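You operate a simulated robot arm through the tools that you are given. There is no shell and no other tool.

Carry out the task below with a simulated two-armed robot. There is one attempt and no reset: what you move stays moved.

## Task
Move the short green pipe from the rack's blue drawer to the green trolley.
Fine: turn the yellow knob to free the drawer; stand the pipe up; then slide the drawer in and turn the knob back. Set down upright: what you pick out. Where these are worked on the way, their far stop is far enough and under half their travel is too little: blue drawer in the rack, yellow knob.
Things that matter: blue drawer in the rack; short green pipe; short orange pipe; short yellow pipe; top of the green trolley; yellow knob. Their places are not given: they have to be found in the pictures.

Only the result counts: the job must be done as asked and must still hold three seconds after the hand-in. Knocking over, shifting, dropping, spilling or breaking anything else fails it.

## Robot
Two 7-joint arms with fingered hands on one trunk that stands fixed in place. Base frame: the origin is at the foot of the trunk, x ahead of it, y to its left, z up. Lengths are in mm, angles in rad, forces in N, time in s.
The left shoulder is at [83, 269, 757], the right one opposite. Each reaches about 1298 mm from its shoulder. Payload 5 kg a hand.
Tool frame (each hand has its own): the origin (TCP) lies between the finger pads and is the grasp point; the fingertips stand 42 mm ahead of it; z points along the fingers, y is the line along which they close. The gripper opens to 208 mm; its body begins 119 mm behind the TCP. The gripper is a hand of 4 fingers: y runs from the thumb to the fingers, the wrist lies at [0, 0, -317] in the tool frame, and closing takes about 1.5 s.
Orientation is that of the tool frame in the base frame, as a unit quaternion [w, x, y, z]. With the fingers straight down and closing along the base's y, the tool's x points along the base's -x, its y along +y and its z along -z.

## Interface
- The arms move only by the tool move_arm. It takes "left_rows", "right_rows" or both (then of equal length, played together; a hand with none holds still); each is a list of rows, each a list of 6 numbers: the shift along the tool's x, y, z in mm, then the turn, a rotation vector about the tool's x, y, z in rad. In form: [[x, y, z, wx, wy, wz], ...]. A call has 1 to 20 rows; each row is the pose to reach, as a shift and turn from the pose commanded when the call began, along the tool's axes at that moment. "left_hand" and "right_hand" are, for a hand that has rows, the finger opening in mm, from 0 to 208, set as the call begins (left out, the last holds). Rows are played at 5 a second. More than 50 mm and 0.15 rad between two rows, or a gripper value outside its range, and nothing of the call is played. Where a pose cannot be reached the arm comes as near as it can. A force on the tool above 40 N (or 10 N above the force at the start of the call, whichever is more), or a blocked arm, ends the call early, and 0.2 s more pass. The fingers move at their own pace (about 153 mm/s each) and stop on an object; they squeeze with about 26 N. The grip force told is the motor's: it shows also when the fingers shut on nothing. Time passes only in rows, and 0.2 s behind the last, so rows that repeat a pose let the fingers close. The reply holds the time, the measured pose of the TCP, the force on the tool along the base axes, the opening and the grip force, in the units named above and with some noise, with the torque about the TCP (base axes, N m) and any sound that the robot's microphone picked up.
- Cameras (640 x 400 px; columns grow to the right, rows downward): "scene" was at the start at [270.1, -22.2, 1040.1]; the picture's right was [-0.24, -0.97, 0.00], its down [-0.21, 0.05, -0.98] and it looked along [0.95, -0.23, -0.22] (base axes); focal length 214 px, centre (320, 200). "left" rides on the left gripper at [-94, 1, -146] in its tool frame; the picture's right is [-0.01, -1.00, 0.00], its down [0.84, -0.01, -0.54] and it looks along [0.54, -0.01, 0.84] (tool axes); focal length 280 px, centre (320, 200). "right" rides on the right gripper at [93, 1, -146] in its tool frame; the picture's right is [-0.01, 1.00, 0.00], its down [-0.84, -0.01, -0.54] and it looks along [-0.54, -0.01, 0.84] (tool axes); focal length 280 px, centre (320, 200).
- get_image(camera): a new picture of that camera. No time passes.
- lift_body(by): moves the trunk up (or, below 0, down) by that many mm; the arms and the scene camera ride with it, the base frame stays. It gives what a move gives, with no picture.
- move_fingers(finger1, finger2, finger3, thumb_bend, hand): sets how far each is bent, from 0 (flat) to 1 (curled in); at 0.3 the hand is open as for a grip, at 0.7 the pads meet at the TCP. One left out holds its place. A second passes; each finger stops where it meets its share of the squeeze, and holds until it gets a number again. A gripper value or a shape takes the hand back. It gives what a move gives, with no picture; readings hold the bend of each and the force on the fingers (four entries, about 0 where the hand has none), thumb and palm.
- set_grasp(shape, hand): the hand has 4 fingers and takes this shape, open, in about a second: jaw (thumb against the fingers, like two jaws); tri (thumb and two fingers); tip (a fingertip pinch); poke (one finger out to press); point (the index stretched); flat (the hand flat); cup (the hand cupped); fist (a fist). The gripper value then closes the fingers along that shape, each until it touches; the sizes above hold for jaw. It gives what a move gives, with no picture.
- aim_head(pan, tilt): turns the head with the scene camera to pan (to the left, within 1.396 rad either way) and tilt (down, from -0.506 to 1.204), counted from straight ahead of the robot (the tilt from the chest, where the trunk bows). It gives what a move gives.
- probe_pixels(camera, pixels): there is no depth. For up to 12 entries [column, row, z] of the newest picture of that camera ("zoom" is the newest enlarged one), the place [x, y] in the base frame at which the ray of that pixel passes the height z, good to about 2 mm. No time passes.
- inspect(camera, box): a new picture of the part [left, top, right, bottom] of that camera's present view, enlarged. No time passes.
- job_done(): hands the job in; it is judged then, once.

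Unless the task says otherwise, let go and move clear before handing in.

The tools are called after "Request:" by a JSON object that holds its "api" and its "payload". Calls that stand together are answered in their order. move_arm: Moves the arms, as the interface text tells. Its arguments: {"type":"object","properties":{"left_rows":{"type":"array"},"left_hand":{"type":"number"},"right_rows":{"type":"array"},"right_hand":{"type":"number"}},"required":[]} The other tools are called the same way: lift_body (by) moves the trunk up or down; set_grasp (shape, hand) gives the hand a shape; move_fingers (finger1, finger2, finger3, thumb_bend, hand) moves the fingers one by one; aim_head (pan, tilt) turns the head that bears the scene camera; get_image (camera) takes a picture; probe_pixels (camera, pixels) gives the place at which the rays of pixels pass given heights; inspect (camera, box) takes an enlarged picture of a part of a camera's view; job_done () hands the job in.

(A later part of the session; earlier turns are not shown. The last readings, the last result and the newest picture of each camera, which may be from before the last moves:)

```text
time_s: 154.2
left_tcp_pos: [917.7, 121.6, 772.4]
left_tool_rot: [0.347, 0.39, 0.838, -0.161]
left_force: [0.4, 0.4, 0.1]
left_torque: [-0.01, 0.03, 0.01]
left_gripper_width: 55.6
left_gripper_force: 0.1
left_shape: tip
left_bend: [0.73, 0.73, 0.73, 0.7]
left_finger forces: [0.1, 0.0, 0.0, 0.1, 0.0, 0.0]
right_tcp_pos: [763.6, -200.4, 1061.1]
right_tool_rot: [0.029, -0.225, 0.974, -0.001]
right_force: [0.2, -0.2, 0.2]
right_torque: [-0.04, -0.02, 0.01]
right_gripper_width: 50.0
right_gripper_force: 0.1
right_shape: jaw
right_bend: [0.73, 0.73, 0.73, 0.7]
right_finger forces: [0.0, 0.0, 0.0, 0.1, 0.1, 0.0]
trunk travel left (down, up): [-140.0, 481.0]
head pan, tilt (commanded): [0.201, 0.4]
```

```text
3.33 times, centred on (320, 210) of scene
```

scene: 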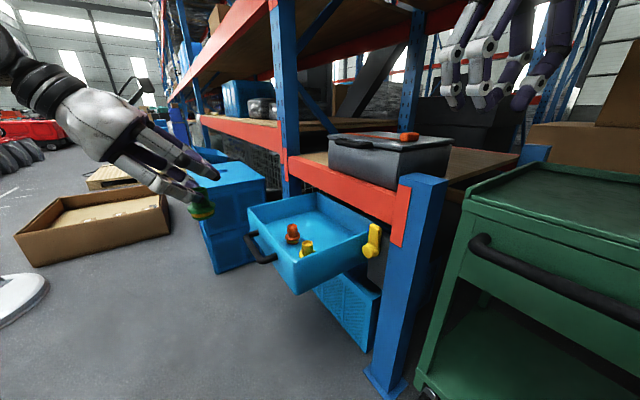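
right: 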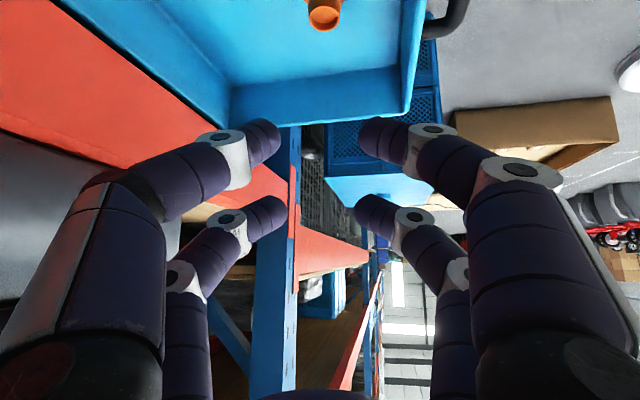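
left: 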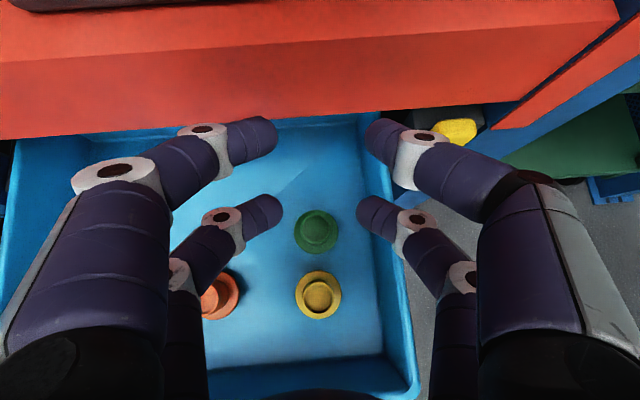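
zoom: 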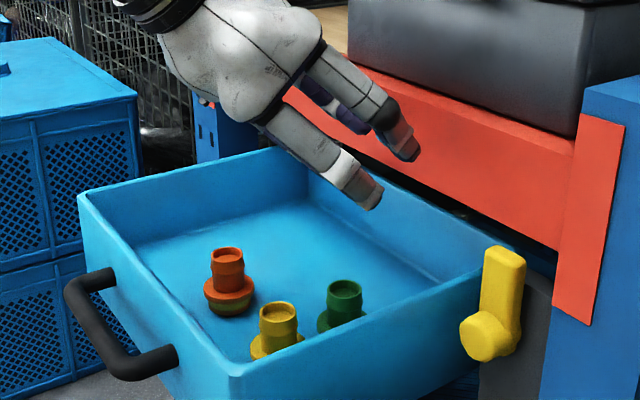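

Green stands at (919,123), 80 mm from yellow. I'll withdraw the left hand to its side along the reverse path.

Request:
{"api": "move_arm", "payload": {"left_rows": [[5.5, 0, -10, 0, 0, 0], [18, 0, -33, 0, 0, 0], [33, 0, -60, 0, 0, 0], [48, 0, -87, 0, 0, 0], [63, 0, -115, 0, 0, 0], [78, 0, -142, 0, 0, 0], [93, 0, -170, 0, 0, 0], [108, 0, -197, 0, 0, 0], [123, 0, -224, 0, 0, 0], [138, 0, -252, 0, 0, 0], [153, 0, -280, 0, 0, 0], [168, -1, -307, 0, 0, 0], [183.4, -1.9, -334.8, 0, 0, 0]]}}

Request:
{"api": "move_arm", "payload": {"left_rows": [[16.2, 5, -15.6, 0, 0, 0], [32.4, 10, -31.2, 0, 0, 0], [48.6, 15, -46.8, 0, 0, 0], [64.8, 20, -62.4, 0, 0, 0], [81, 25, -78, 0, 0, 0], [97.2, 30, -93.6, 0, 0, 0]]}}

Request:
{"api": "get_image", "payload": {"camera": "scene"}}

```text
time_s: 157.0
left_tcp_pos: [680.5, 402.9, 879.3]
left_tool_rot: [0.346, 0.39, 0.838, -0.159]
left_force: [0.5, 0.3, 0.0]
left_torque: [0.0, 0.04, -0.01]
left_gripper_width: 55.4
left_gripper_force: 0.1
left_shape: tip
left_bend: [0.73, 0.73, 0.73, 0.7]
left_finger forces: [0.0, 0.0, 0.0, 0.0, 0.0, 0.0]
right_tcp_pos: [764.3, -199.8, 1061.0]
right_tool_rot: [0.029, -0.224, 0.974, 0.0]
right_force: [-0.5, 0.4, 0.8]
right_torque: [-0.04, -0.03, -0.01]
right_gripper_width: 49.9
right_gripper_force: 0.1
right_shape: jaw
right_bend: [0.73, 0.73, 0.73, 0.7]
right_finger forces: [0.0, 0.1, 0.0, 0.0, 0.0, 0.0]
trunk travel left (down, up): [-140.0, 481.0]
head pan, tilt (commanded): [0.201, 0.4]
```

```text
time_s: 158.4
left_tcp_pos: [616.6, 524.5, 877.9]
left_tool_rot: [0.347, 0.39, 0.838, -0.16]
left_force: [0.3, 0.1, 0.8]
left_torque: [0.03, 0.01, 0.0]
left_gripper_width: 55.7
left_gripper_force: 0.1
left_shape: tip
left_bend: [0.73, 0.73, 0.73, 0.7]
left_finger forces: [0.1, 0.0, 0.1, 0.0, 0.1, 0.0]
right_tcp_pos: [763.1, -201.4, 1062.2]
right_tool_rot: [0.029, -0.225, 0.974, -0.001]
right_force: [-0.3, 0.0, 0.3]
right_torque: [-0.02, 0.02, 0.01]
right_gripper_width: 50.0
right_gripper_force: 0.0
right_shape: jaw
right_bend: [0.73, 0.73, 0.73, 0.7]
right_finger forces: [0.0, 0.0, 0.1, 0.1, 0.1, 0.1]
trunk travel left (down, up): [-140.0, 481.0]
head pan, tilt (commanded): [0.201, 0.4]
```

```text
taken
```

scene: 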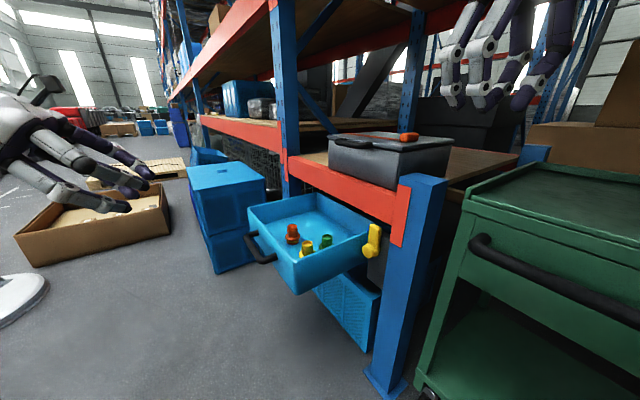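

Left is clear. For the right arm I'll use a nearly vertical hand (10° tilt, azimuth 0) and again pinch with the rear pair; the arm stays extended all the way. First leg to (790,-50,1030).

Request:
{"api": "move_arm", "payload": {"right_rows": [[-14.8, 20.7, 5.9, 0.0063, -0.0189, 0.0754], [-29.5, 41.5, 11.7, 0.0125, -0.0377, 0.1508], [-44.3, 62.2, 17.6, 0.0188, -0.0566, 0.2263], [-59.1, 82.9, 23.5, 0.025, -0.0754, 0.3017], [-73.8, 103.7, 29.3, 0.0313, -0.0943, 0.3771], [-88.6, 124.4, 35.2, 0.0375, -0.1131, 0.4525]], "right_hand": 60}}

Request:
{"api": "get_image", "payload": {"camera": "right"}}

```text
time_s: 159.8
left_tcp_pos: [616.9, 525.1, 877.1]
left_tool_rot: [0.346, 0.39, 0.838, -0.161]
left_force: [-0.3, 0.9, -1.1]
left_torque: [-0.04, -0.01, 0.02]
left_gripper_width: 55.6
left_gripper_force: 0.0
left_shape: tip
left_bend: [0.73, 0.73, 0.73, 0.7]
left_finger forces: [0.1, 0.0, 0.0, 0.1, 0.1, 0.0]
right_tcp_pos: [790.2, -48.7, 1030.6]
right_tool_rot: [0.088, 0.001, 0.996, 0.001]
right_force: [0.5, 0.3, 0.2]
right_torque: [0.05, 0.02, 0.02]
right_gripper_width: 59.5
right_gripper_force: 0.0
right_shape: jaw
right_bend: [0.73, 0.73, 0.73, 0.7]
right_finger forces: [0.0, 0.0, 0.0, 0.0, 0.1, 0.0]
trunk travel left (down, up): [-140.0, 481.0]
head pan, tilt (commanded): [0.201, 0.4]
```

```text
taken
```

right: 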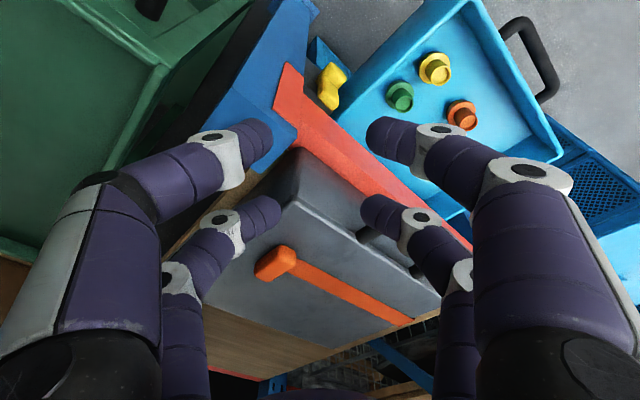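

I can see green (400,95), yellow (435,68) and orange (462,115) from here. Continuing along the extended path to (920,118,780).

Request:
{"api": "move_arm", "payload": {"right_rows": [[-6.7, 19.7, 19.2, 0, 0, 0], [-13.4, 39.5, 38.4, 0, 0, 0], [-20.1, 59.2, 57.6, 0, 0, 0], [-26.8, 79, 76.8, 0, 0, 0], [-33.1, 91, 98.2, 0, 0, 0], [-39.4, 103, 119.6, 0, 0, 0], [-45.7, 115, 141, 0, 0, 0], [-52, 127, 162.4, 0, 0, 0], [-58.3, 139, 183.8, 0, 0, 0], [-64.7, 146, 205.2, 0, 0, 0], [-71, 153, 226.7, 0, 0, 0], [-77.4, 160, 248.1, 0, 0, 0], [-83.7, 167, 269.6, 0, 0, 0]]}}

Request:
{"api": "get_image", "payload": {"camera": "right"}}

Request:
{"api": "get_image", "payload": {"camera": "scene"}}

```text
time_s: 162.3
left_tcp_pos: [614.9, 525.5, 879.0]
left_tool_rot: [0.347, 0.39, 0.838, -0.161]
left_force: [-0.6, 0.1, 0.9]
left_torque: [-0.06, -0.01, -0.02]
left_gripper_width: 55.4
left_gripper_force: 0.1
left_shape: tip
left_bend: [0.73, 0.73, 0.73, 0.7]
left_finger forces: [0.0, 0.0, 0.1, 0.0, 0.0, 0.0]
right_tcp_pos: [901.3, 99.7, 826.4]
right_tool_rot: [0.086, 0.005, 0.996, 0.007]
right_force: [-28.5, 7.2, 3.0]
right_torque: [-0.8, -2.71, -1.6]
right_gripper_width: 59.5
right_gripper_force: 0.0
right_shape: jaw
right_bend: [0.73, 0.73, 0.73, 0.7]
right_finger forces: [0.0, 0.1, 27.2, 0.1, 0.1, 0.1]
trunk travel left (down, up): [-140.0, 481.0]
head pan, tilt (commanded): [0.201, 0.4]
stopped in row 12 (right hand): the force on the tool passed its limit at 53 N (the readings are from after the stop); the commanded pose is now the measured one
```

```text
taken
```

right: 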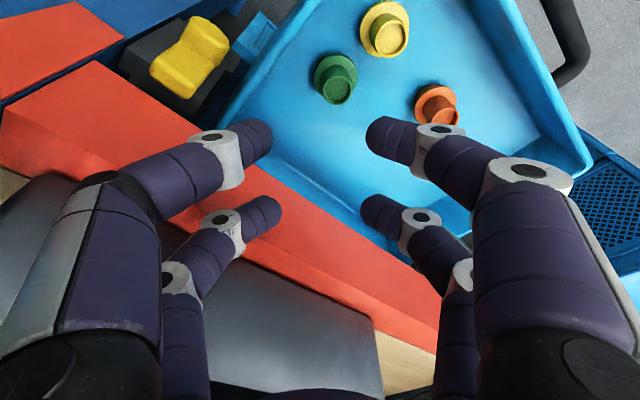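

```text
taken
```

scene: 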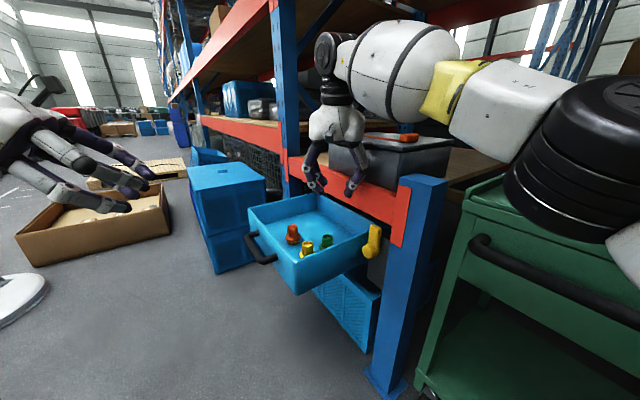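

Finger 3 touched the box or beam front (27 N). I'll back off toward the robot and drawer front at once, then compare the box's place.

Request:
{"api": "move_arm", "payload": {"right_rows": [[10, 3, 0, 0, 0, 0], [25, 8, 0, 0, 0, 0], [40, 15, -2, 0, 0, 0], [50, 20, -5, 0, 0, 0]]}}

Request:
{"api": "get_image", "payload": {"camera": "scene"}}

Request:
{"api": "get_image", "payload": {"camera": "right"}}

```text
time_s: 163.3
left_tcp_pos: [616.3, 524.7, 878.0]
left_tool_rot: [0.347, 0.39, 0.837, -0.161]
left_force: [0.3, 0.3, 0.0]
left_torque: [0.0, -0.01, -0.01]
left_gripper_width: 55.7
left_gripper_force: 0.2
left_shape: tip
left_bend: [0.73, 0.73, 0.73, 0.7]
left_finger forces: [0.1, 0.2, 0.1, 0.0, 0.0, 0.1]
right_tcp_pos: [852.5, 118.0, 820.8]
right_tool_rot: [0.087, 0.005, 0.996, 0.007]
right_force: [0.8, -0.9, -0.6]
right_torque: [0.04, 0.01, 0.0]
right_gripper_width: 59.7
right_gripper_force: 0.1
right_shape: jaw
right_bend: [0.73, 0.73, 0.73, 0.7]
right_finger forces: [0.0, 0.1, 0.1, 0.1, 0.1, 0.0]
trunk travel left (down, up): [-140.0, 481.0]
head pan, tilt (commanded): [0.201, 0.4]
```

```text
taken
```

scene: 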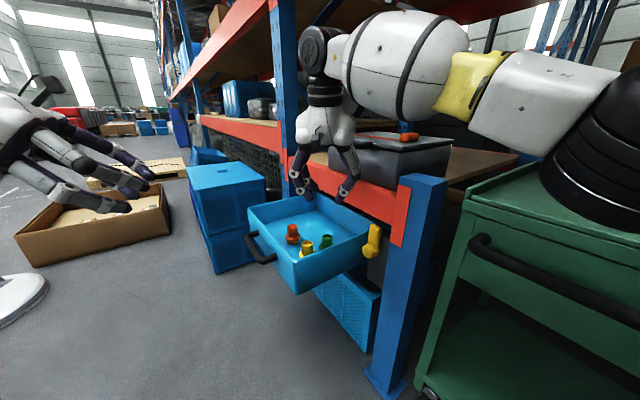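

```text
taken
```

right: 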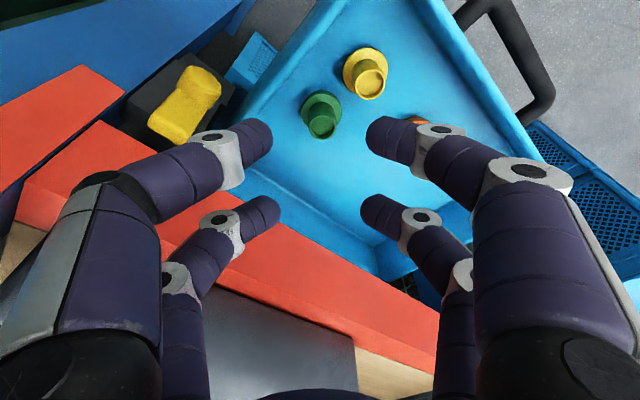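

Request:
{"api": "inspect", "payload": {"camera": "scene", "box": [240, 150, 400, 270]}}

Request:
{"api": "inspect", "payload": {"camera": "scene", "box": [320, 110, 480, 210]}}

```text
3.33 times, centred on (320, 210) of scene
```

zoom: 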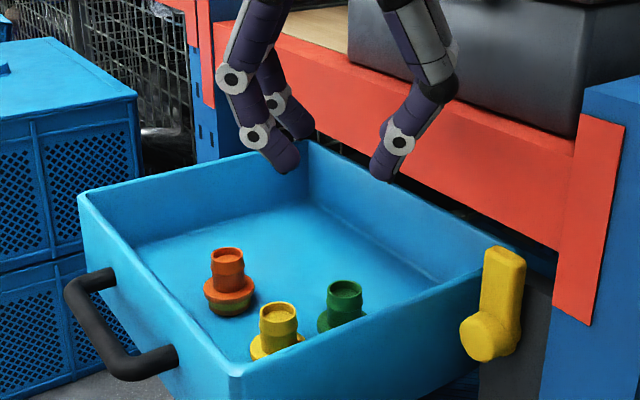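

```text
4.00 times, centred on (400, 160) of scene
```

zoom: 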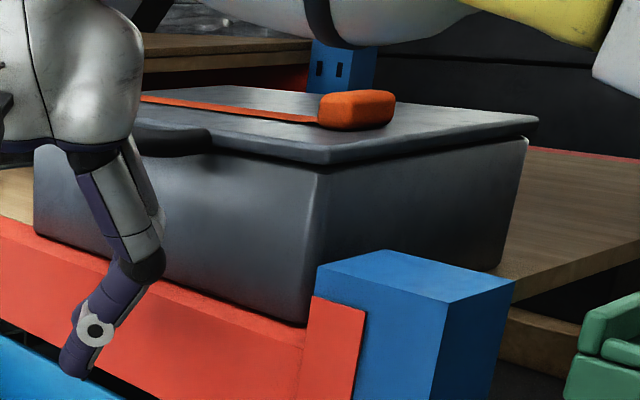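

The box hasn't moved (same pixels as before). The right hand needs to stay away from the beam and box, so I'll turn it to azimuth -45° (closing along the drawer's width, leaning away from the rack) with a small opening, straddling the neck with all four digits.

Request:
{"api": "move_arm", "payload": {"right_rows": [[-2.2, 1.2, 3.9, 0.0226, 0.0045, 0.1275], [-4.5, 2.3, 7.9, 0.0451, 0.009, 0.2549], [-6.7, 3.5, 11.8, 0.0677, 0.0136, 0.3824], [-9, 4.6, 15.7, 0.0902, 0.0181, 0.5098], [-11.3, 5.8, 19.7, 0.1128, 0.0226, 0.6373], [-13.5, 6.9, 23.6, 0.1353, 0.0271, 0.7647]], "right_hand": 28}}

Request:
{"api": "get_image", "payload": {"camera": "right"}}

Request:
{"api": "inspect", "payload": {"camera": "scene", "box": [240, 80, 480, 280]}}

```text
time_s: 164.6
left_tcp_pos: [615.6, 525.5, 878.6]
left_tool_rot: [0.346, 0.389, 0.839, -0.159]
left_force: [1.2, -1.4, 0.6]
left_torque: [0.21, 0.09, 0.08]
left_gripper_width: 55.8
left_gripper_force: 0.1
left_shape: tip
left_bend: [0.73, 0.73, 0.73, 0.7]
left_finger forces: [0.0, 0.0, 0.1, 0.1, 0.0, 0.0]
right_tcp_pos: [901.3, 58.8, 833.4]
right_tool_rot: [0.05, 0.351, 0.935, 0.009]
right_force: [-18.7, 28.0, -2.3]
right_torque: [-2.39, -1.53, 2.17]
right_gripper_width: 28.8
right_gripper_force: 0.0
right_shape: jaw
right_bend: [0.72, 0.72, 0.72, 0.7]
right_finger forces: [0.1, 33.1, 0.0, 0.0, 0.1, 0.0]
right hand out of reach, approached as far as the arm can: row 6
trunk travel left (down, up): [-140.0, 481.0]
head pan, tilt (commanded): [0.201, 0.4]
stopped in row 6 (right hand): the force on the tool passed its limit at 110 N (the readings are from after the stop); the commanded pose is now the measured one
```

```text
taken
```

right: 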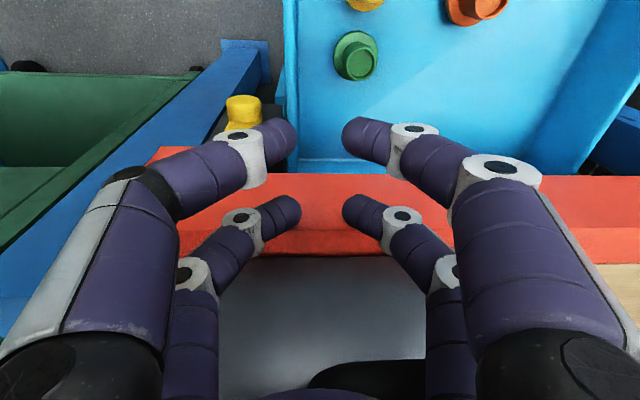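

```text
2.00 times, centred on (360, 180) of scene
```

zoom: 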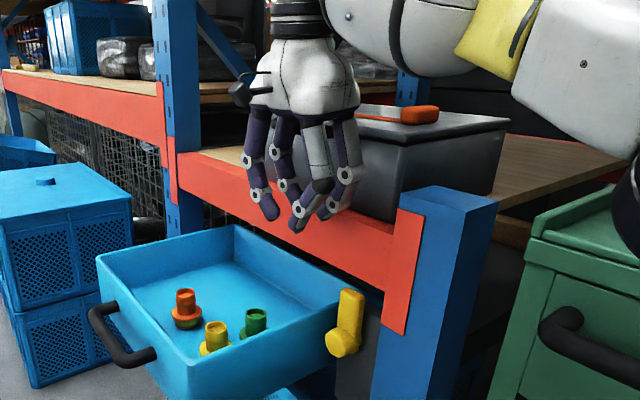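

The turn ran into a joint limit and the hand slid into the box front (33 N on a finger). I'll back straight off and check the box carefully.

Request:
{"api": "move_arm", "payload": {"right_rows": [[10, 0, -1, 0, 0, 0], [25, 0, -2, 0, 0, 0], [40, 0.1, -3.5, 0, 0, 0], [53, 0.2, -4.6, 0, 0, 0]]}}

Request:
{"api": "inspect", "payload": {"camera": "scene", "box": [320, 110, 480, 210]}}

Request:
{"api": "inspect", "payload": {"camera": "scene", "box": [240, 150, 400, 270]}}

```text
time_s: 165.6
left_tcp_pos: [616.7, 523.2, 876.8]
left_tool_rot: [0.346, 0.39, 0.838, -0.16]
left_force: [-0.1, -0.9, 0.2]
left_torque: [0.04, 0.01, -0.04]
left_gripper_width: 55.7
left_gripper_force: 0.1
left_shape: tip
left_bend: [0.73, 0.73, 0.73, 0.7]
left_finger forces: [0.1, 0.1, 0.0, 0.0, 0.0, 0.0]
right_tcp_pos: [869.9, 74.0, 836.6]
right_tool_rot: [0.049, 0.364, 0.93, 0.012]
right_force: [-0.5, 0.4, 0.1]
right_torque: [0.01, 0.01, -0.01]
right_gripper_width: 28.3
right_gripper_force: 0.1
right_shape: jaw
right_bend: [0.72, 0.72, 0.72, 0.7]
right_finger forces: [0.1, 0.0, 0.0, 0.0, 0.1, 0.0]
trunk travel left (down, up): [-140.0, 481.0]
head pan, tilt (commanded): [0.201, 0.4]
```

```text
4.00 times, centred on (400, 160) of scene
```

zoom: 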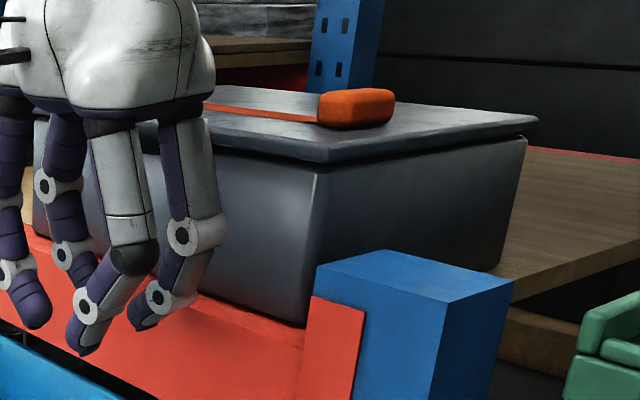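

```text
3.33 times, centred on (320, 210) of scene
```

zoom: 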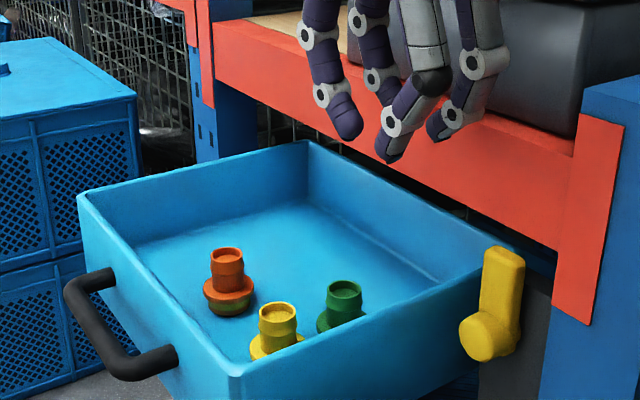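

The box is on exactly the same pixels, so it did not shift. I'll return to azimuth about -10° (which this arm can reach here) with opening 24 mm, and move to (885,125,790), away from the box.

Request:
{"api": "move_arm", "payload": {"right_rows": [[5.5, 9, 9.4, -0.0014, -0.0078, -0.1144], [11, 18, 18.9, -0.0028, -0.0156, -0.2287], [16.4, 27, 28.3, -0.0041, -0.0233, -0.3431], [21.9, 36, 37.8, -0.0055, -0.0311, -0.4574], [27.4, 44.9, 47.2, -0.0069, -0.0389, -0.5718]], "right_hand": 24}}

Request:
{"api": "get_image", "payload": {"camera": "right"}}

Request:
{"api": "inspect", "payload": {"camera": "scene", "box": [240, 80, 480, 280]}}

```text
time_s: 167.0
left_tcp_pos: [617.5, 525.0, 879.1]
left_tool_rot: [0.347, 0.39, 0.838, -0.16]
left_force: [-0.1, -0.6, 1.2]
left_torque: [0.15, 0.03, 0.08]
left_gripper_width: 55.7
left_gripper_force: 0.1
left_shape: tip
left_bend: [0.73, 0.73, 0.73, 0.7]
left_finger forces: [0.0, 0.0, 0.0, 0.0, 0.1, 0.0]
right_tcp_pos: [915.6, 66.2, 834.3]
right_tool_rot: [0.079, 0.122, 0.989, 0.019]
right_force: [0.2, -0.8, 0.4]
right_torque: [0.09, 0.01, 0.01]
right_gripper_width: 24.2
right_gripper_force: 0.0
right_shape: jaw
right_bend: [0.72, 0.72, 0.72, 0.7]
right_finger forces: [0.0, 0.0, 0.1, 0.1, 0.0, 0.1]
trunk travel left (down, up): [-140.0, 481.0]
head pan, tilt (commanded): [0.201, 0.4]
stopped in row 5 (right hand): the arm was blocked; the commanded pose is now the measured one
```

```text
taken
```

right: 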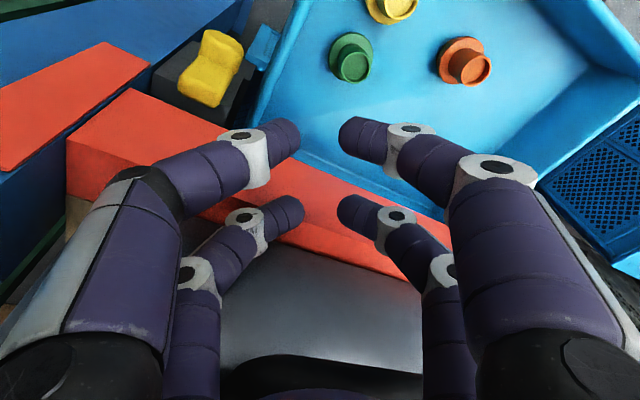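

```text
2.00 times, centred on (360, 180) of scene
```

zoom: 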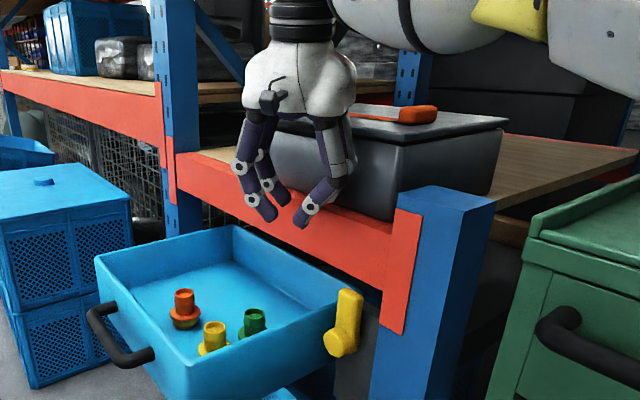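

It stopped short at (916,66,834) with no hand forces. I'll go back to the spot that worked, (860,115,825), by pure translation.

Request:
{"api": "move_arm", "payload": {"right_rows": [[16.6, 8.4, 0, 0, 0, 0], [33.3, 16.7, 0, 0, 0, 0], [49.9, 25.1, 0.5, 0, 0, 0], [66.5, 33.5, 0.9, 0, 0, 0]]}}

Request:
{"api": "get_image", "payload": {"camera": "scene"}}

```text
time_s: 168.0
left_tcp_pos: [615.6, 523.2, 876.8]
left_tool_rot: [0.346, 0.391, 0.838, -0.16]
left_force: [-1.0, 0.0, 1.0]
left_torque: [0.03, 0.02, 0.0]
left_gripper_width: 55.6
left_gripper_force: 0.1
left_shape: tip
left_bend: [0.73, 0.73, 0.73, 0.7]
left_finger forces: [0.1, 0.1, 0.1, 0.0, 0.1, 0.1]
right_tcp_pos: [857.4, 118.4, 823.0]
right_tool_rot: [0.08, 0.12, 0.989, 0.017]
right_force: [1.2, -0.5, 0.6]
right_torque: [0.01, 0.05, 0.0]
right_gripper_width: 24.5
right_gripper_force: 0.1
right_shape: jaw
right_bend: [0.72, 0.72, 0.72, 0.7]
right_finger forces: [0.0, 0.1, 0.1, 0.0, 0.1, 0.0]
trunk travel left (down, up): [-140.0, 481.0]
head pan, tilt (commanded): [0.201, 0.4]
```

```text
taken
```

scene: 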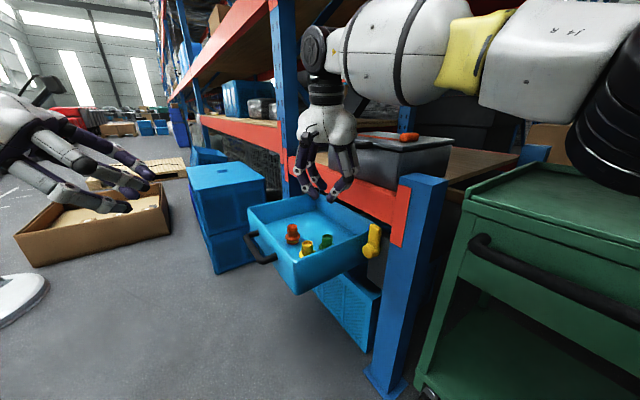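

Pure translation works fine from here. I'll continue to a hover above the green pipe at (914,123,722).

Request:
{"api": "move_arm", "payload": {"right_rows": [[-7.5, 2.4, 21.8, 0, 0, 0], [-15.1, 4.8, 43.5, 0, 0, 0], [-22.6, 7.3, 65.3, 0, 0, 0], [-30.2, 9.7, 87, 0, 0, 0], [-37.7, 12.1, 108.8, 0, 0, 0]]}}

Request:
{"api": "get_image", "payload": {"camera": "right"}}

Request:
{"api": "get_image", "payload": {"camera": "scene"}}

```text
time_s: 169.2
left_tcp_pos: [617.7, 523.5, 876.9]
left_tool_rot: [0.347, 0.39, 0.838, -0.161]
left_force: [-0.3, 0.6, -0.1]
left_torque: [-0.07, -0.01, 0.03]
left_gripper_width: 55.4
left_gripper_force: 0.1
left_shape: tip
left_bend: [0.73, 0.73, 0.73, 0.7]
left_finger forces: [0.0, 0.0, 0.0, 0.0, 0.0, 0.0]
right_tcp_pos: [914.5, 122.4, 721.6]
right_tool_rot: [0.079, 0.121, 0.989, 0.018]
right_force: [-0.6, 0.9, 0.4]
right_torque: [0.02, -0.01, 0.0]
right_gripper_width: 24.3
right_gripper_force: 0.0
right_shape: jaw
right_bend: [0.72, 0.72, 0.72, 0.7]
right_finger forces: [0.1, 0.0, 0.0, 0.0, 0.0, 0.0]
trunk travel left (down, up): [-140.0, 481.0]
head pan, tilt (commanded): [0.201, 0.4]
```

```text
taken
```

right: 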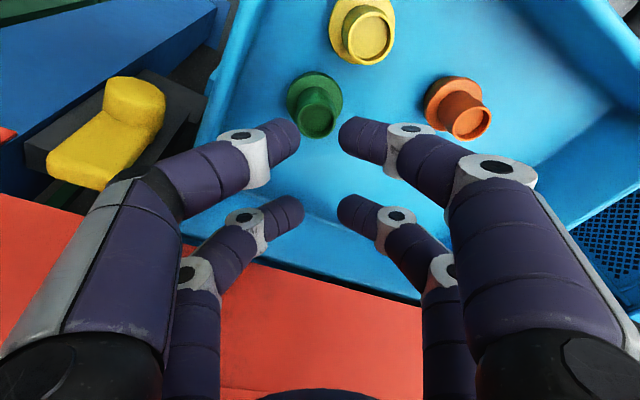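

```text
taken
```

scene: 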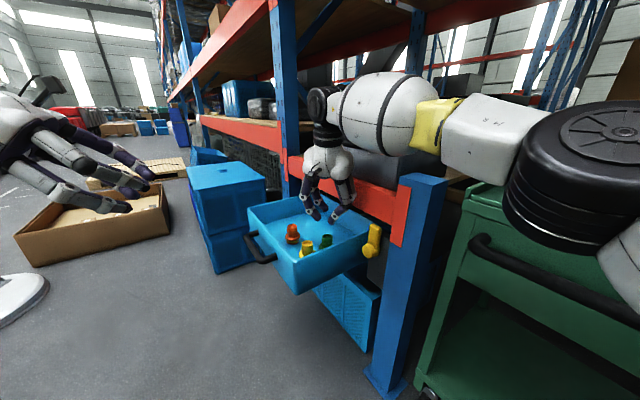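

Hover reached with no contact. I'll check the alignment of the green ring in the right camera.

Request:
{"api": "inspect", "payload": {"camera": "right", "box": [250, 50, 410, 170]}}

Request:
{"api": "probe_pixels", "payload": {"camera": "right", "pixels": [[317, 121, 603], [316, 98, 560], [320, 135, 603], [320, 128, 588]]}}

```text
3.33 times, centred on (330, 110) of right
```

zoom: 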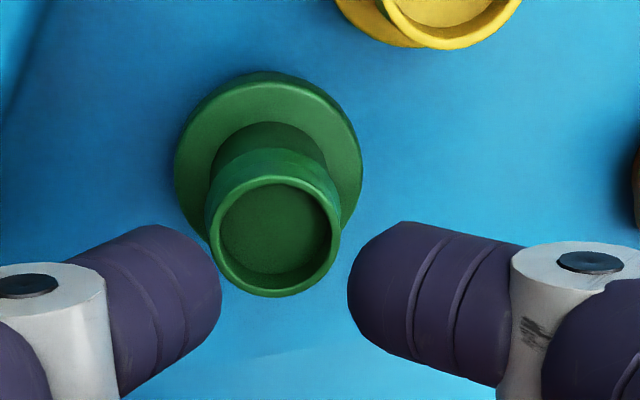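

```text
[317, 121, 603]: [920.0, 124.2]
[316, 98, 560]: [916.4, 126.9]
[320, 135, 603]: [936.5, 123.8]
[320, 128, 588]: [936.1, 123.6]
```

The ring is at about (919,124). I'll yaw the hand slightly to -20° at this hover so the digits clear yellow and the wall, then recheck.

Request:
{"api": "move_arm", "payload": {"right_rows": [[0.3, 0.8, 0, 0.0083, -0.0028, 0.0532], [0.6, 1.5, 0, 0.0167, -0.0057, 0.1064], [0.6, 1.5, 0, 0.0167, -0.0057, 0.1064]]}}

Request:
{"api": "get_image", "payload": {"camera": "right"}}

```text
time_s: 170.0
left_tcp_pos: [615.7, 523.4, 877.7]
left_tool_rot: [0.345, 0.391, 0.838, -0.16]
left_force: [0.1, 0.4, -0.1]
left_torque: [0.03, -0.02, 0.05]
left_gripper_width: 55.5
left_gripper_force: 0.3
left_shape: tip
left_bend: [0.73, 0.73, 0.73, 0.7]
left_finger forces: [0.0, 0.0, 0.0, 0.0, 0.1, 0.1]
right_tcp_pos: [917.2, 118.6, 723.7]
right_tool_rot: [0.081, 0.177, 0.981, 0.015]
right_force: [-0.6, -0.6, -0.1]
right_torque: [0.01, 0.0, 0.0]
right_gripper_width: 24.3
right_gripper_force: 0.0
right_shape: jaw
right_bend: [0.72, 0.72, 0.72, 0.7]
right_finger forces: [0.1, 0.1, 0.0, 0.0, 0.0, 0.1]
trunk travel left (down, up): [-140.0, 481.0]
head pan, tilt (commanded): [0.201, 0.4]
```

```text
taken
```

right: 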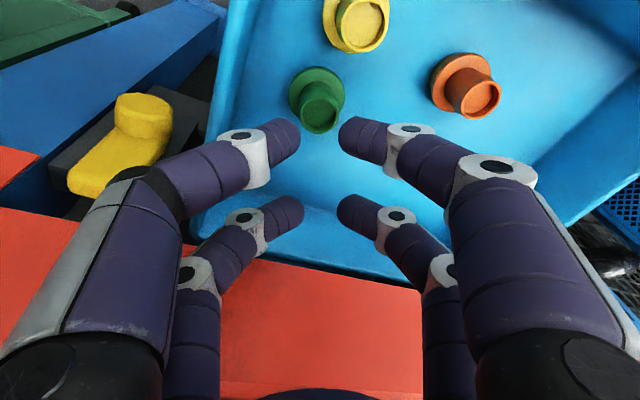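

Request:
{"api": "move_arm", "payload": {"right_rows": [[0, 0, 0, 0, 0, 0], [0, 0, 0, 0, 0, 0]]}}

Request:
{"api": "inspect", "payload": {"camera": "right", "box": [250, 50, 410, 170]}}

```text
time_s: 170.6
left_tcp_pos: [616.0, 525.0, 877.8]
left_tool_rot: [0.345, 0.39, 0.838, -0.16]
left_force: [0.3, -0.5, 1.4]
left_torque: [0.0, -0.01, 0.01]
left_gripper_width: 55.7
left_gripper_force: 0.1
left_shape: tip
left_bend: [0.73, 0.73, 0.73, 0.7]
left_finger forces: [0.0, 0.0, 0.1, 0.0, 0.0, 0.1]
right_tcp_pos: [916.8, 117.3, 723.0]
right_tool_rot: [0.08, 0.176, 0.981, 0.014]
right_force: [0.2, 0.5, -0.5]
right_torque: [-0.02, -0.02, 0.0]
right_gripper_width: 24.1
right_gripper_force: 0.1
right_shape: jaw
right_bend: [0.72, 0.72, 0.72, 0.7]
right_finger forces: [0.0, 0.1, 0.0, 0.0, 0.0, 0.0]
trunk travel left (down, up): [-140.0, 481.0]
head pan, tilt (commanded): [0.201, 0.4]
```

```text
3.33 times, centred on (330, 110) of right
```

zoom: 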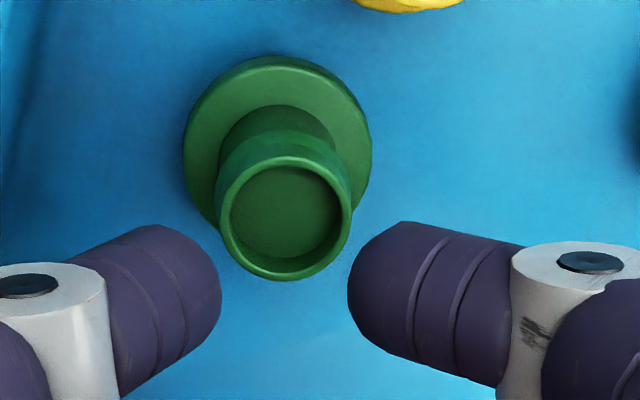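

The hand settled 6 mm off because -20° is at a joint limit here. I'll yaw back to about -15° at hover and read the pose before descending.

Request:
{"api": "move_arm", "payload": {"right_rows": [[0, 0, 0, -0.0139, 0.0053, -0.0896], [0, 0, 0, -0.0139, 0.0053, -0.0896], [0, 0, 0, -0.0139, 0.0053, -0.0896]]}}

Request:
{"api": "inspect", "payload": {"camera": "right", "box": [250, 50, 410, 170]}}

```text
time_s: 171.4
left_tcp_pos: [616.3, 524.2, 877.9]
left_tool_rot: [0.347, 0.39, 0.838, -0.161]
left_force: [-0.7, -0.3, 0.0]
left_torque: [0.01, -0.02, 0.02]
left_gripper_width: 55.6
left_gripper_force: 0.1
left_shape: tip
left_bend: [0.73, 0.73, 0.73, 0.7]
left_finger forces: [0.0, 0.0, 0.1, 0.1, 0.0, 0.0]
right_tcp_pos: [913.8, 124.8, 721.1]
right_tool_rot: [0.079, 0.127, 0.989, 0.017]
right_force: [-0.4, -0.4, 1.2]
right_torque: [0.01, -0.04, 0.01]
right_gripper_width: 24.2
right_gripper_force: 0.1
right_shape: jaw
right_bend: [0.72, 0.72, 0.72, 0.7]
right_finger forces: [0.1, 0.1, 0.0, 0.0, 0.0, 0.0]
trunk travel left (down, up): [-140.0, 481.0]
head pan, tilt (commanded): [0.201, 0.4]
```

```text
3.33 times, centred on (330, 110) of right
```

zoom: 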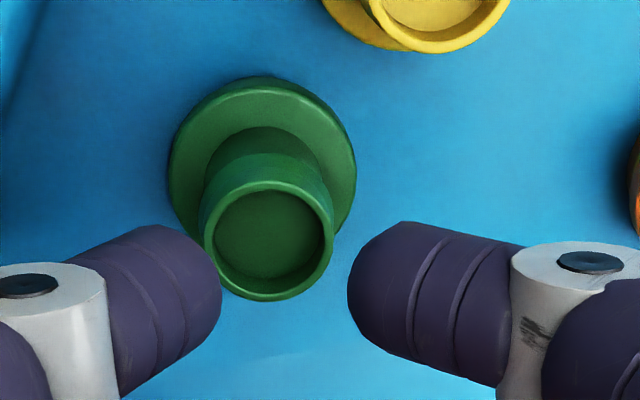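

The pose is now exact at (914,124.5,721). I'll descend 60 mm, check the view, then continue.

Request:
{"api": "move_arm", "payload": {"right_rows": [[2.9, -1.5, 19.8, 0, 0, 0], [5.8, -3.1, 39.5, 0, 0, 0], [8.7, -4.6, 59.3, 0, 0, 0], [8.7, -4.6, 59.3, 0, 0, 0]]}}

Request:
{"api": "get_image", "payload": {"camera": "right"}}

Request:
{"api": "inspect", "payload": {"camera": "scene", "box": [250, 150, 410, 270]}}

```text
time_s: 172.4
left_tcp_pos: [616.7, 524.7, 877.6]
left_tool_rot: [0.346, 0.391, 0.837, -0.161]
left_force: [-0.3, -0.2, -0.6]
left_torque: [0.03, 0.0, 0.02]
left_gripper_width: 55.7
left_gripper_force: 0.0
left_shape: tip
left_bend: [0.73, 0.73, 0.73, 0.7]
left_finger forces: [0.1, 0.0, 0.1, 0.0, 0.1, 0.1]
right_tcp_pos: [914.5, 122.6, 662.1]
right_tool_rot: [0.081, 0.127, 0.988, 0.017]
right_force: [-0.1, 0.2, 0.1]
right_torque: [-0.02, -0.03, 0.0]
right_gripper_width: 24.3
right_gripper_force: 0.0
right_shape: jaw
right_bend: [0.72, 0.72, 0.72, 0.7]
right_finger forces: [0.0, 0.0, 0.0, 0.0, 0.0, 0.0]
trunk travel left (down, up): [-140.0, 481.0]
head pan, tilt (commanded): [0.201, 0.4]
```

```text
taken
```

right: 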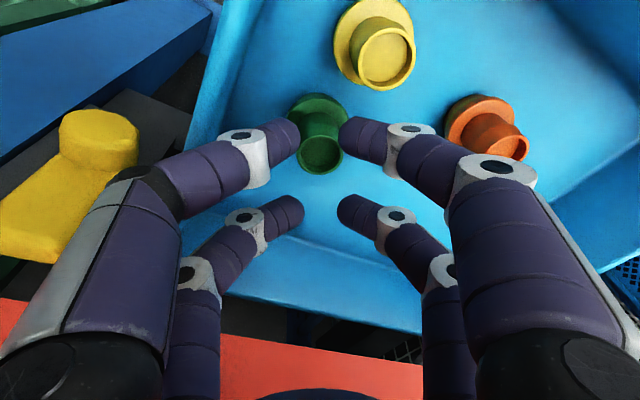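

```text
3.33 times, centred on (330, 210) of scene
```

zoom: 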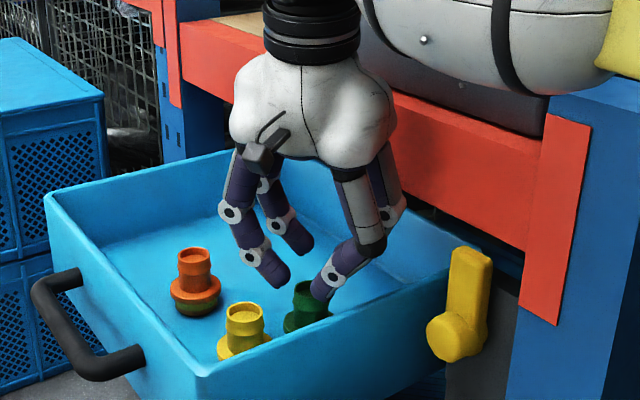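

The ring is centred between the digit rows (col 321). I'll open slightly to 30 mm for clearance and descend the rest slowly.

Request:
{"api": "move_arm", "payload": {"right_rows": [[0, 0, 0, 0, 0, 0], [1.6, -0.7, 10, 0, 0, 0], [3.2, -1.4, 20, 0, 0, 0], [4.8, -2.1, 30, 0, 0, 0], [6, -2.7, 38, 0, 0, 0], [7, -3.1, 43.8, 0, 0, 0]], "right_hand": 30}}

Request:
{"api": "get_image", "payload": {"camera": "right"}}

Request:
{"api": "inspect", "payload": {"camera": "scene", "box": [250, 150, 410, 270]}}

```text
time_s: 173.9
left_tcp_pos: [616.9, 524.8, 876.7]
left_tool_rot: [0.346, 0.39, 0.838, -0.161]
left_force: [0.8, -0.1, -0.2]
left_torque: [-0.05, -0.04, -0.04]
left_gripper_width: 55.7
left_gripper_force: 0.0
left_shape: tip
left_bend: [0.73, 0.73, 0.73, 0.7]
left_finger forces: [0.0, 0.0, 0.0, 0.0, 0.0, 0.0]
right_tcp_pos: [915.0, 122.6, 623.0]
right_tool_rot: [0.083, 0.129, 0.988, 0.02]
right_force: [9.7, 11.8, 18.7]
right_torque: [-1.04, 1.02, -0.09]
right_gripper_width: 27.8
right_gripper_force: 0.0
right_shape: jaw
right_bend: [0.72, 0.72, 0.72, 0.7]
right_finger forces: [0.1, 0.1, 0.0, 0.0, 23.5, 0.0]
trunk travel left (down, up): [-140.0, 481.0]
head pan, tilt (commanded): [0.201, 0.4]
stopped in row 6 (right hand): the force on the tool passed its limit at 42 N (the readings are from after the stop); the commanded pose is now the measured one
```

```text
taken
```

right: 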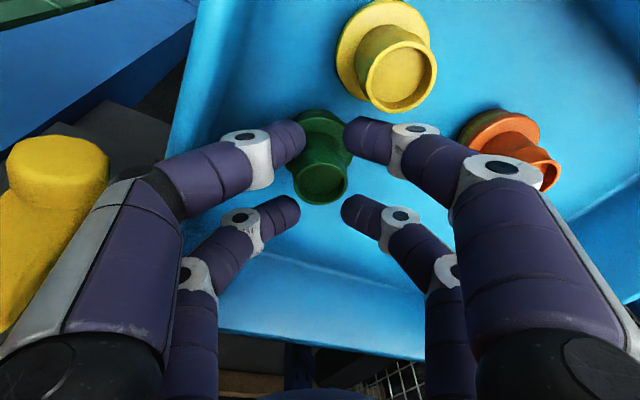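

```text
3.33 times, centred on (330, 210) of scene
```

zoom: 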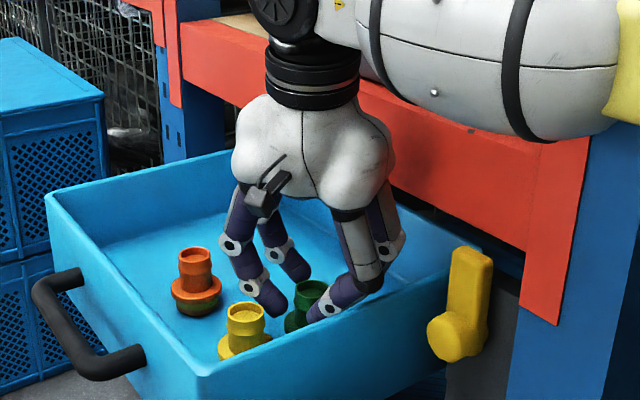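

The thumb's knuckle touched the right wall's top at 5 mm above target, but the digits already surround the neck (ring at (322,185)). I'll lift 1.5 mm and close here.

Request:
{"api": "move_arm", "payload": {"right_rows": [[-0.2, 0, -1.5, 0, 0, 0], [-0.2, 0, -1.5, 0, 0, 0], [-0.2, 0, -1.5, 0, 0, 0], [-0.2, 0, -1.5, 0, 0, 0], [-0.2, 0, -1.5, 0, 0, 0], [-0.2, 0, -1.5, 0, 0, 0], [-0.2, 0, -1.5, 0, 0, 0]], "right_hand": 0}}

Request:
{"api": "get_image", "payload": {"camera": "right"}}

Request:
{"api": "inspect", "payload": {"camera": "scene", "box": [250, 150, 410, 270]}}

```text
time_s: 175.6
left_tcp_pos: [616.3, 524.5, 877.3]
left_tool_rot: [0.346, 0.391, 0.838, -0.16]
left_force: [0.9, 0.2, 0.0]
left_torque: [0.01, 0.0, 0.02]
left_gripper_width: 55.6
left_gripper_force: 0.0
left_shape: tip
left_bend: [0.73, 0.73, 0.73, 0.7]
left_finger forces: [0.0, 0.1, 0.1, 0.1, 0.1, 0.1]
right_tcp_pos: [914.6, 122.4, 621.3]
right_tool_rot: [0.082, 0.128, 0.988, 0.018]
right_force: [2.2, 0.4, 4.2]
right_torque: [-0.18, 0.13, 0.09]
right_gripper_width: 1.9
right_gripper_force: 25.8
right_shape: jaw
right_bend: [0.7, 0.7, 0.7, 0.71]
right_finger forces: [0.0, 0.1, 0.0, 0.0, 3.3, 0.1]
trunk travel left (down, up): [-140.0, 481.0]
head pan, tilt (commanded): [0.201, 0.4]
```

```text
taken
```

right: 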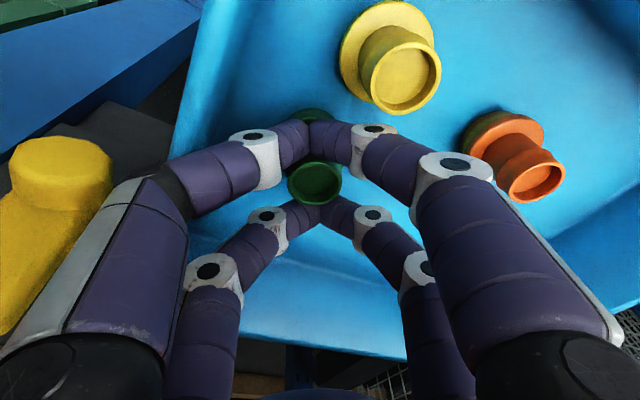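

```text
3.33 times, centred on (330, 210) of scene
```

zoom: 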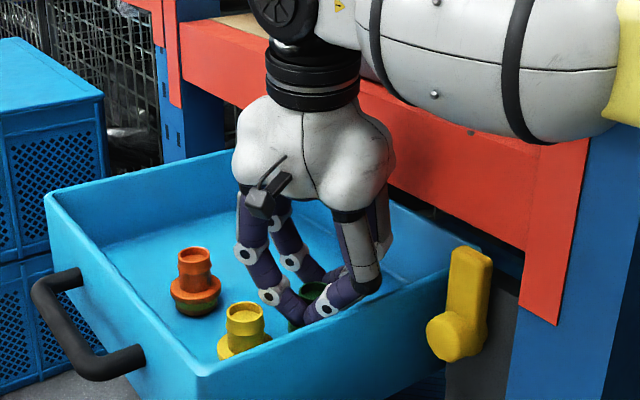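

The four digits met without gripping: the neck sits loosely in the gap between the pairs. I'll open a little, rise above the ring, shift forward so the rear pair can pinch it, and come down again.

Request:
{"api": "move_arm", "payload": {"right_rows": [[0, 0, 0, 0, 0, 0], [0, 0, 0, 0, 0, 0], [0, 0, 0, 0, 0, 0], [-0.8, 0.3, -5, 0, 0, 0], [-2.3, 0.8, -15, 0, 0, 0], [-5.3, 1.9, -35, 0, 0, 0], [-9.4, 3.3, -61.3, 0, 0, 0]], "right_hand": 27}}

Request:
{"api": "get_image", "payload": {"camera": "right"}}

Request:
{"api": "inspect", "payload": {"camera": "scene", "box": [250, 150, 410, 270]}}

```text
time_s: 177.2
left_tcp_pos: [616.2, 524.2, 878.8]
left_tool_rot: [0.347, 0.39, 0.838, -0.16]
left_force: [-0.2, -0.1, 0.5]
left_torque: [0.05, 0.05, 0.0]
left_gripper_width: 55.4
left_gripper_force: 0.0
left_shape: tip
left_bend: [0.73, 0.73, 0.73, 0.7]
left_finger forces: [0.1, 0.0, 0.1, 0.1, 0.0, 0.0]
right_tcp_pos: [915.4, 122.2, 684.4]
right_tool_rot: [0.082, 0.127, 0.988, 0.018]
right_force: [-0.2, -0.5, -0.2]
right_torque: [-0.01, -0.01, 0.02]
right_gripper_width: 26.6
right_gripper_force: 0.0
right_shape: jaw
right_bend: [0.72, 0.72, 0.72, 0.7]
right_finger forces: [0.1, 0.1, 0.0, 0.0, 0.0, 0.0]
trunk travel left (down, up): [-140.0, 481.0]
head pan, tilt (commanded): [0.201, 0.4]
```

```text
taken
```

right: 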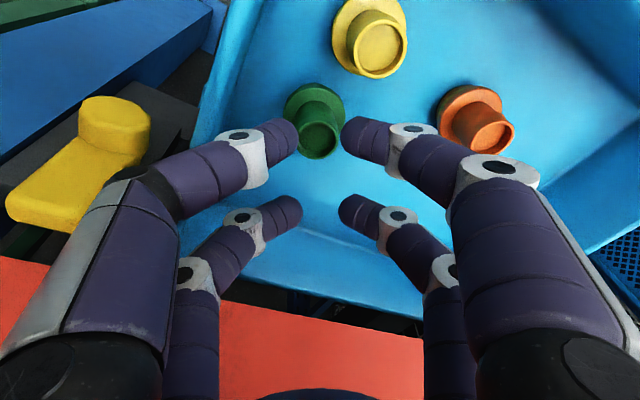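

```text
3.33 times, centred on (330, 210) of scene
```

zoom: 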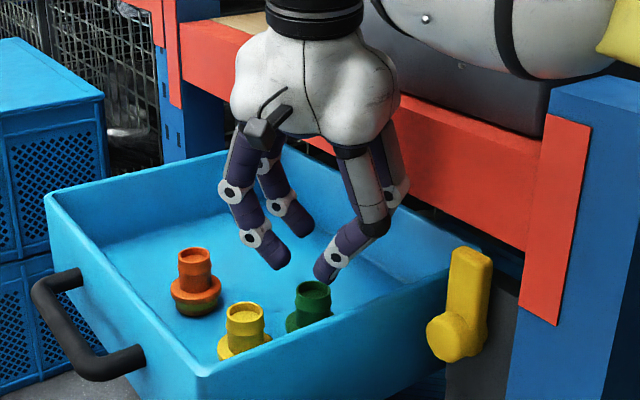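

Request:
{"api": "inspect", "payload": {"camera": "right", "box": [250, 60, 410, 180]}}

Request:
{"api": "probe_pixels", "payload": {"camera": "zoom", "pixels": [[278, 258, 603], [275, 100, 565], [283, 265, 603], [270, 258, 603]]}}

```text
3.33 times, centred on (330, 120) of right
```

zoom: 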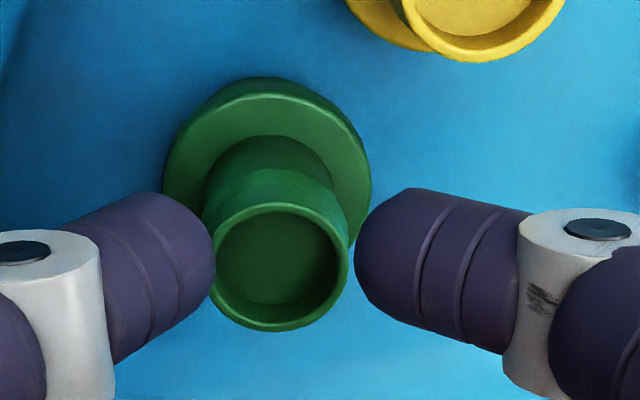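

```text
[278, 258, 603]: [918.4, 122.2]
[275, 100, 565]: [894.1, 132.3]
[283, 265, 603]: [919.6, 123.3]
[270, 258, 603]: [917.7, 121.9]
```

The ring is still at (919,123). I'll drop to z=660 (tips just above the ring), slide forward 22 mm under the beam line, then open.

Request:
{"api": "move_arm", "payload": {"right_rows": [[1.9, -0.7, 12, 0, 0, 0], [3.8, -1.4, 24, 0, 0, 0], [-3.6, -1.5, 25.2, 0, 0, 0], [-11, -1.5, 26.3, 0, 0, 0], [-18.4, -1.6, 27.5, 0, 0, 0], [-18.4, -1.6, 27.5, 0, 0, 0]]}}

Request:
{"api": "move_arm", "payload": {"right_rows": [[0, 0, 0, 0, 0, 0], [0, 0, 0, 0, 0, 0], [0, 0, 0, 0, 0, 0]], "right_hand": 52}}

Request:
{"api": "get_image", "payload": {"camera": "right"}}

```text
time_s: 178.6
left_tcp_pos: [617.5, 525.1, 877.6]
left_tool_rot: [0.346, 0.39, 0.838, -0.161]
left_force: [-0.7, 0.5, 0.4]
left_torque: [0.01, 0.03, -0.02]
left_gripper_width: 55.7
left_gripper_force: 0.1
left_shape: tip
left_bend: [0.73, 0.73, 0.73, 0.7]
left_finger forces: [0.1, 0.0, 0.0, 0.0, 0.0, 0.1]
right_tcp_pos: [935.8, 116.2, 658.7]
right_tool_rot: [0.083, 0.129, 0.988, 0.018]
right_force: [0.2, -0.2, 0.1]
right_torque: [0.03, -0.02, 0.01]
right_gripper_width: 27.0
right_gripper_force: 0.0
right_shape: jaw
right_bend: [0.72, 0.72, 0.72, 0.7]
right_finger forces: [0.0, 0.1, 0.0, 0.0, 0.1, 0.1]
trunk travel left (down, up): [-140.0, 481.0]
head pan, tilt (commanded): [0.201, 0.4]
```

```text
time_s: 179.3
left_tcp_pos: [615.8, 524.4, 878.1]
left_tool_rot: [0.347, 0.39, 0.838, -0.161]
left_force: [0.3, 0.5, 0.0]
left_torque: [0.02, 0.02, 0.03]
left_gripper_width: 55.7
left_gripper_force: 0.1
left_shape: tip
left_bend: [0.73, 0.73, 0.73, 0.7]
left_finger forces: [0.1, 0.1, 0.1, 0.0, 0.1, 0.1]
right_tcp_pos: [936.0, 116.8, 658.7]
right_tool_rot: [0.082, 0.128, 0.988, 0.018]
right_force: [-5.1, 6.4, -2.5]
right_torque: [-0.08, -0.26, -0.45]
right_gripper_width: 50.8
right_gripper_force: 0.1
right_shape: jaw
right_bend: [0.73, 0.73, 0.73, 0.7]
right_finger forces: [0.0, 0.0, 9.3, 0.1, 0.1, 0.0]
trunk travel left (down, up): [-140.0, 481.0]
head pan, tilt (commanded): [0.201, 0.4]
```

```text
taken
```

right: 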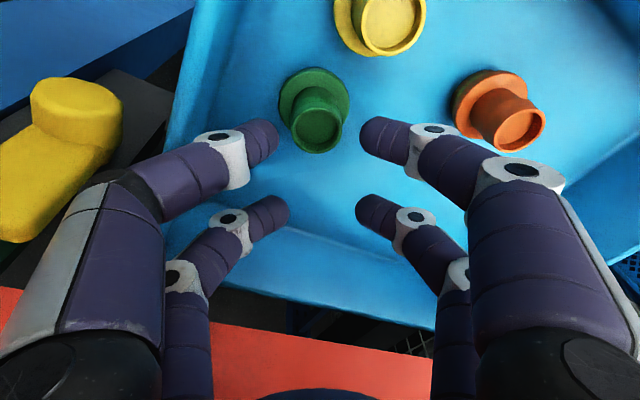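

Finger 3 brushes the beam lightly (9 N). I'll narrow to 48 mm, back 3 mm away from the beam, and descend to the neck.

Request:
{"api": "move_arm", "payload": {"right_rows": [[3, -1.5, 0, 0, 0, 0], [4.6, -2.1, 10, 0, 0, 0], [6.2, -2.6, 20, 0, 0, 0], [7.6, -3.1, 29, 0, 0, 0], [8.5, -3.5, 34.5, 0, 0, 0], [8.9, -3.6, 36.9, 0, 0, 0]], "right_hand": 48}}

Request:
{"api": "get_image", "payload": {"camera": "right"}}

Request:
{"api": "inspect", "payload": {"camera": "scene", "box": [250, 150, 410, 270]}}

```text
time_s: 180.8
left_tcp_pos: [615.6, 525.5, 877.6]
left_tool_rot: [0.347, 0.391, 0.838, -0.161]
left_force: [-0.7, -0.4, 1.1]
left_torque: [0.01, -0.03, 0.06]
left_gripper_width: 55.4
left_gripper_force: 0.0
left_shape: tip
left_bend: [0.73, 0.73, 0.73, 0.7]
left_finger forces: [0.0, 0.0, 0.0, 0.1, 0.0, 0.0]
right_tcp_pos: [933.7, 115.7, 624.1]
right_tool_rot: [0.083, 0.128, 0.988, 0.019]
right_force: [7.6, 4.6, 13.3]
right_torque: [-0.85, 0.77, 0.14]
right_gripper_width: 47.0
right_gripper_force: 0.0
right_shape: jaw
right_bend: [0.73, 0.73, 0.73, 0.7]
right_finger forces: [0.0, 0.0, 0.0, 0.1, 15.2, 0.1]
trunk travel left (down, up): [-140.0, 481.0]
head pan, tilt (commanded): [0.201, 0.4]
```

```text
taken
```

right: 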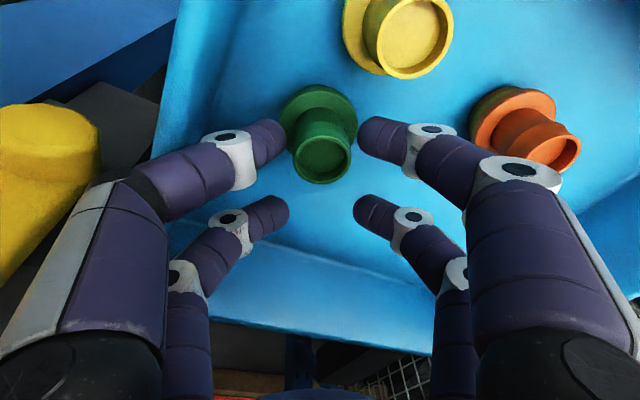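

```text
3.33 times, centred on (330, 210) of scene
```

zoom: 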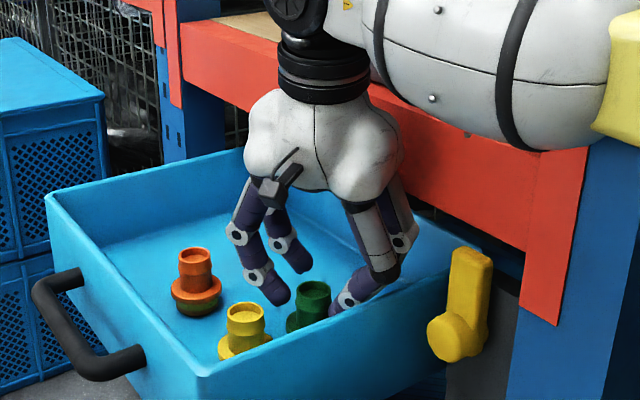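

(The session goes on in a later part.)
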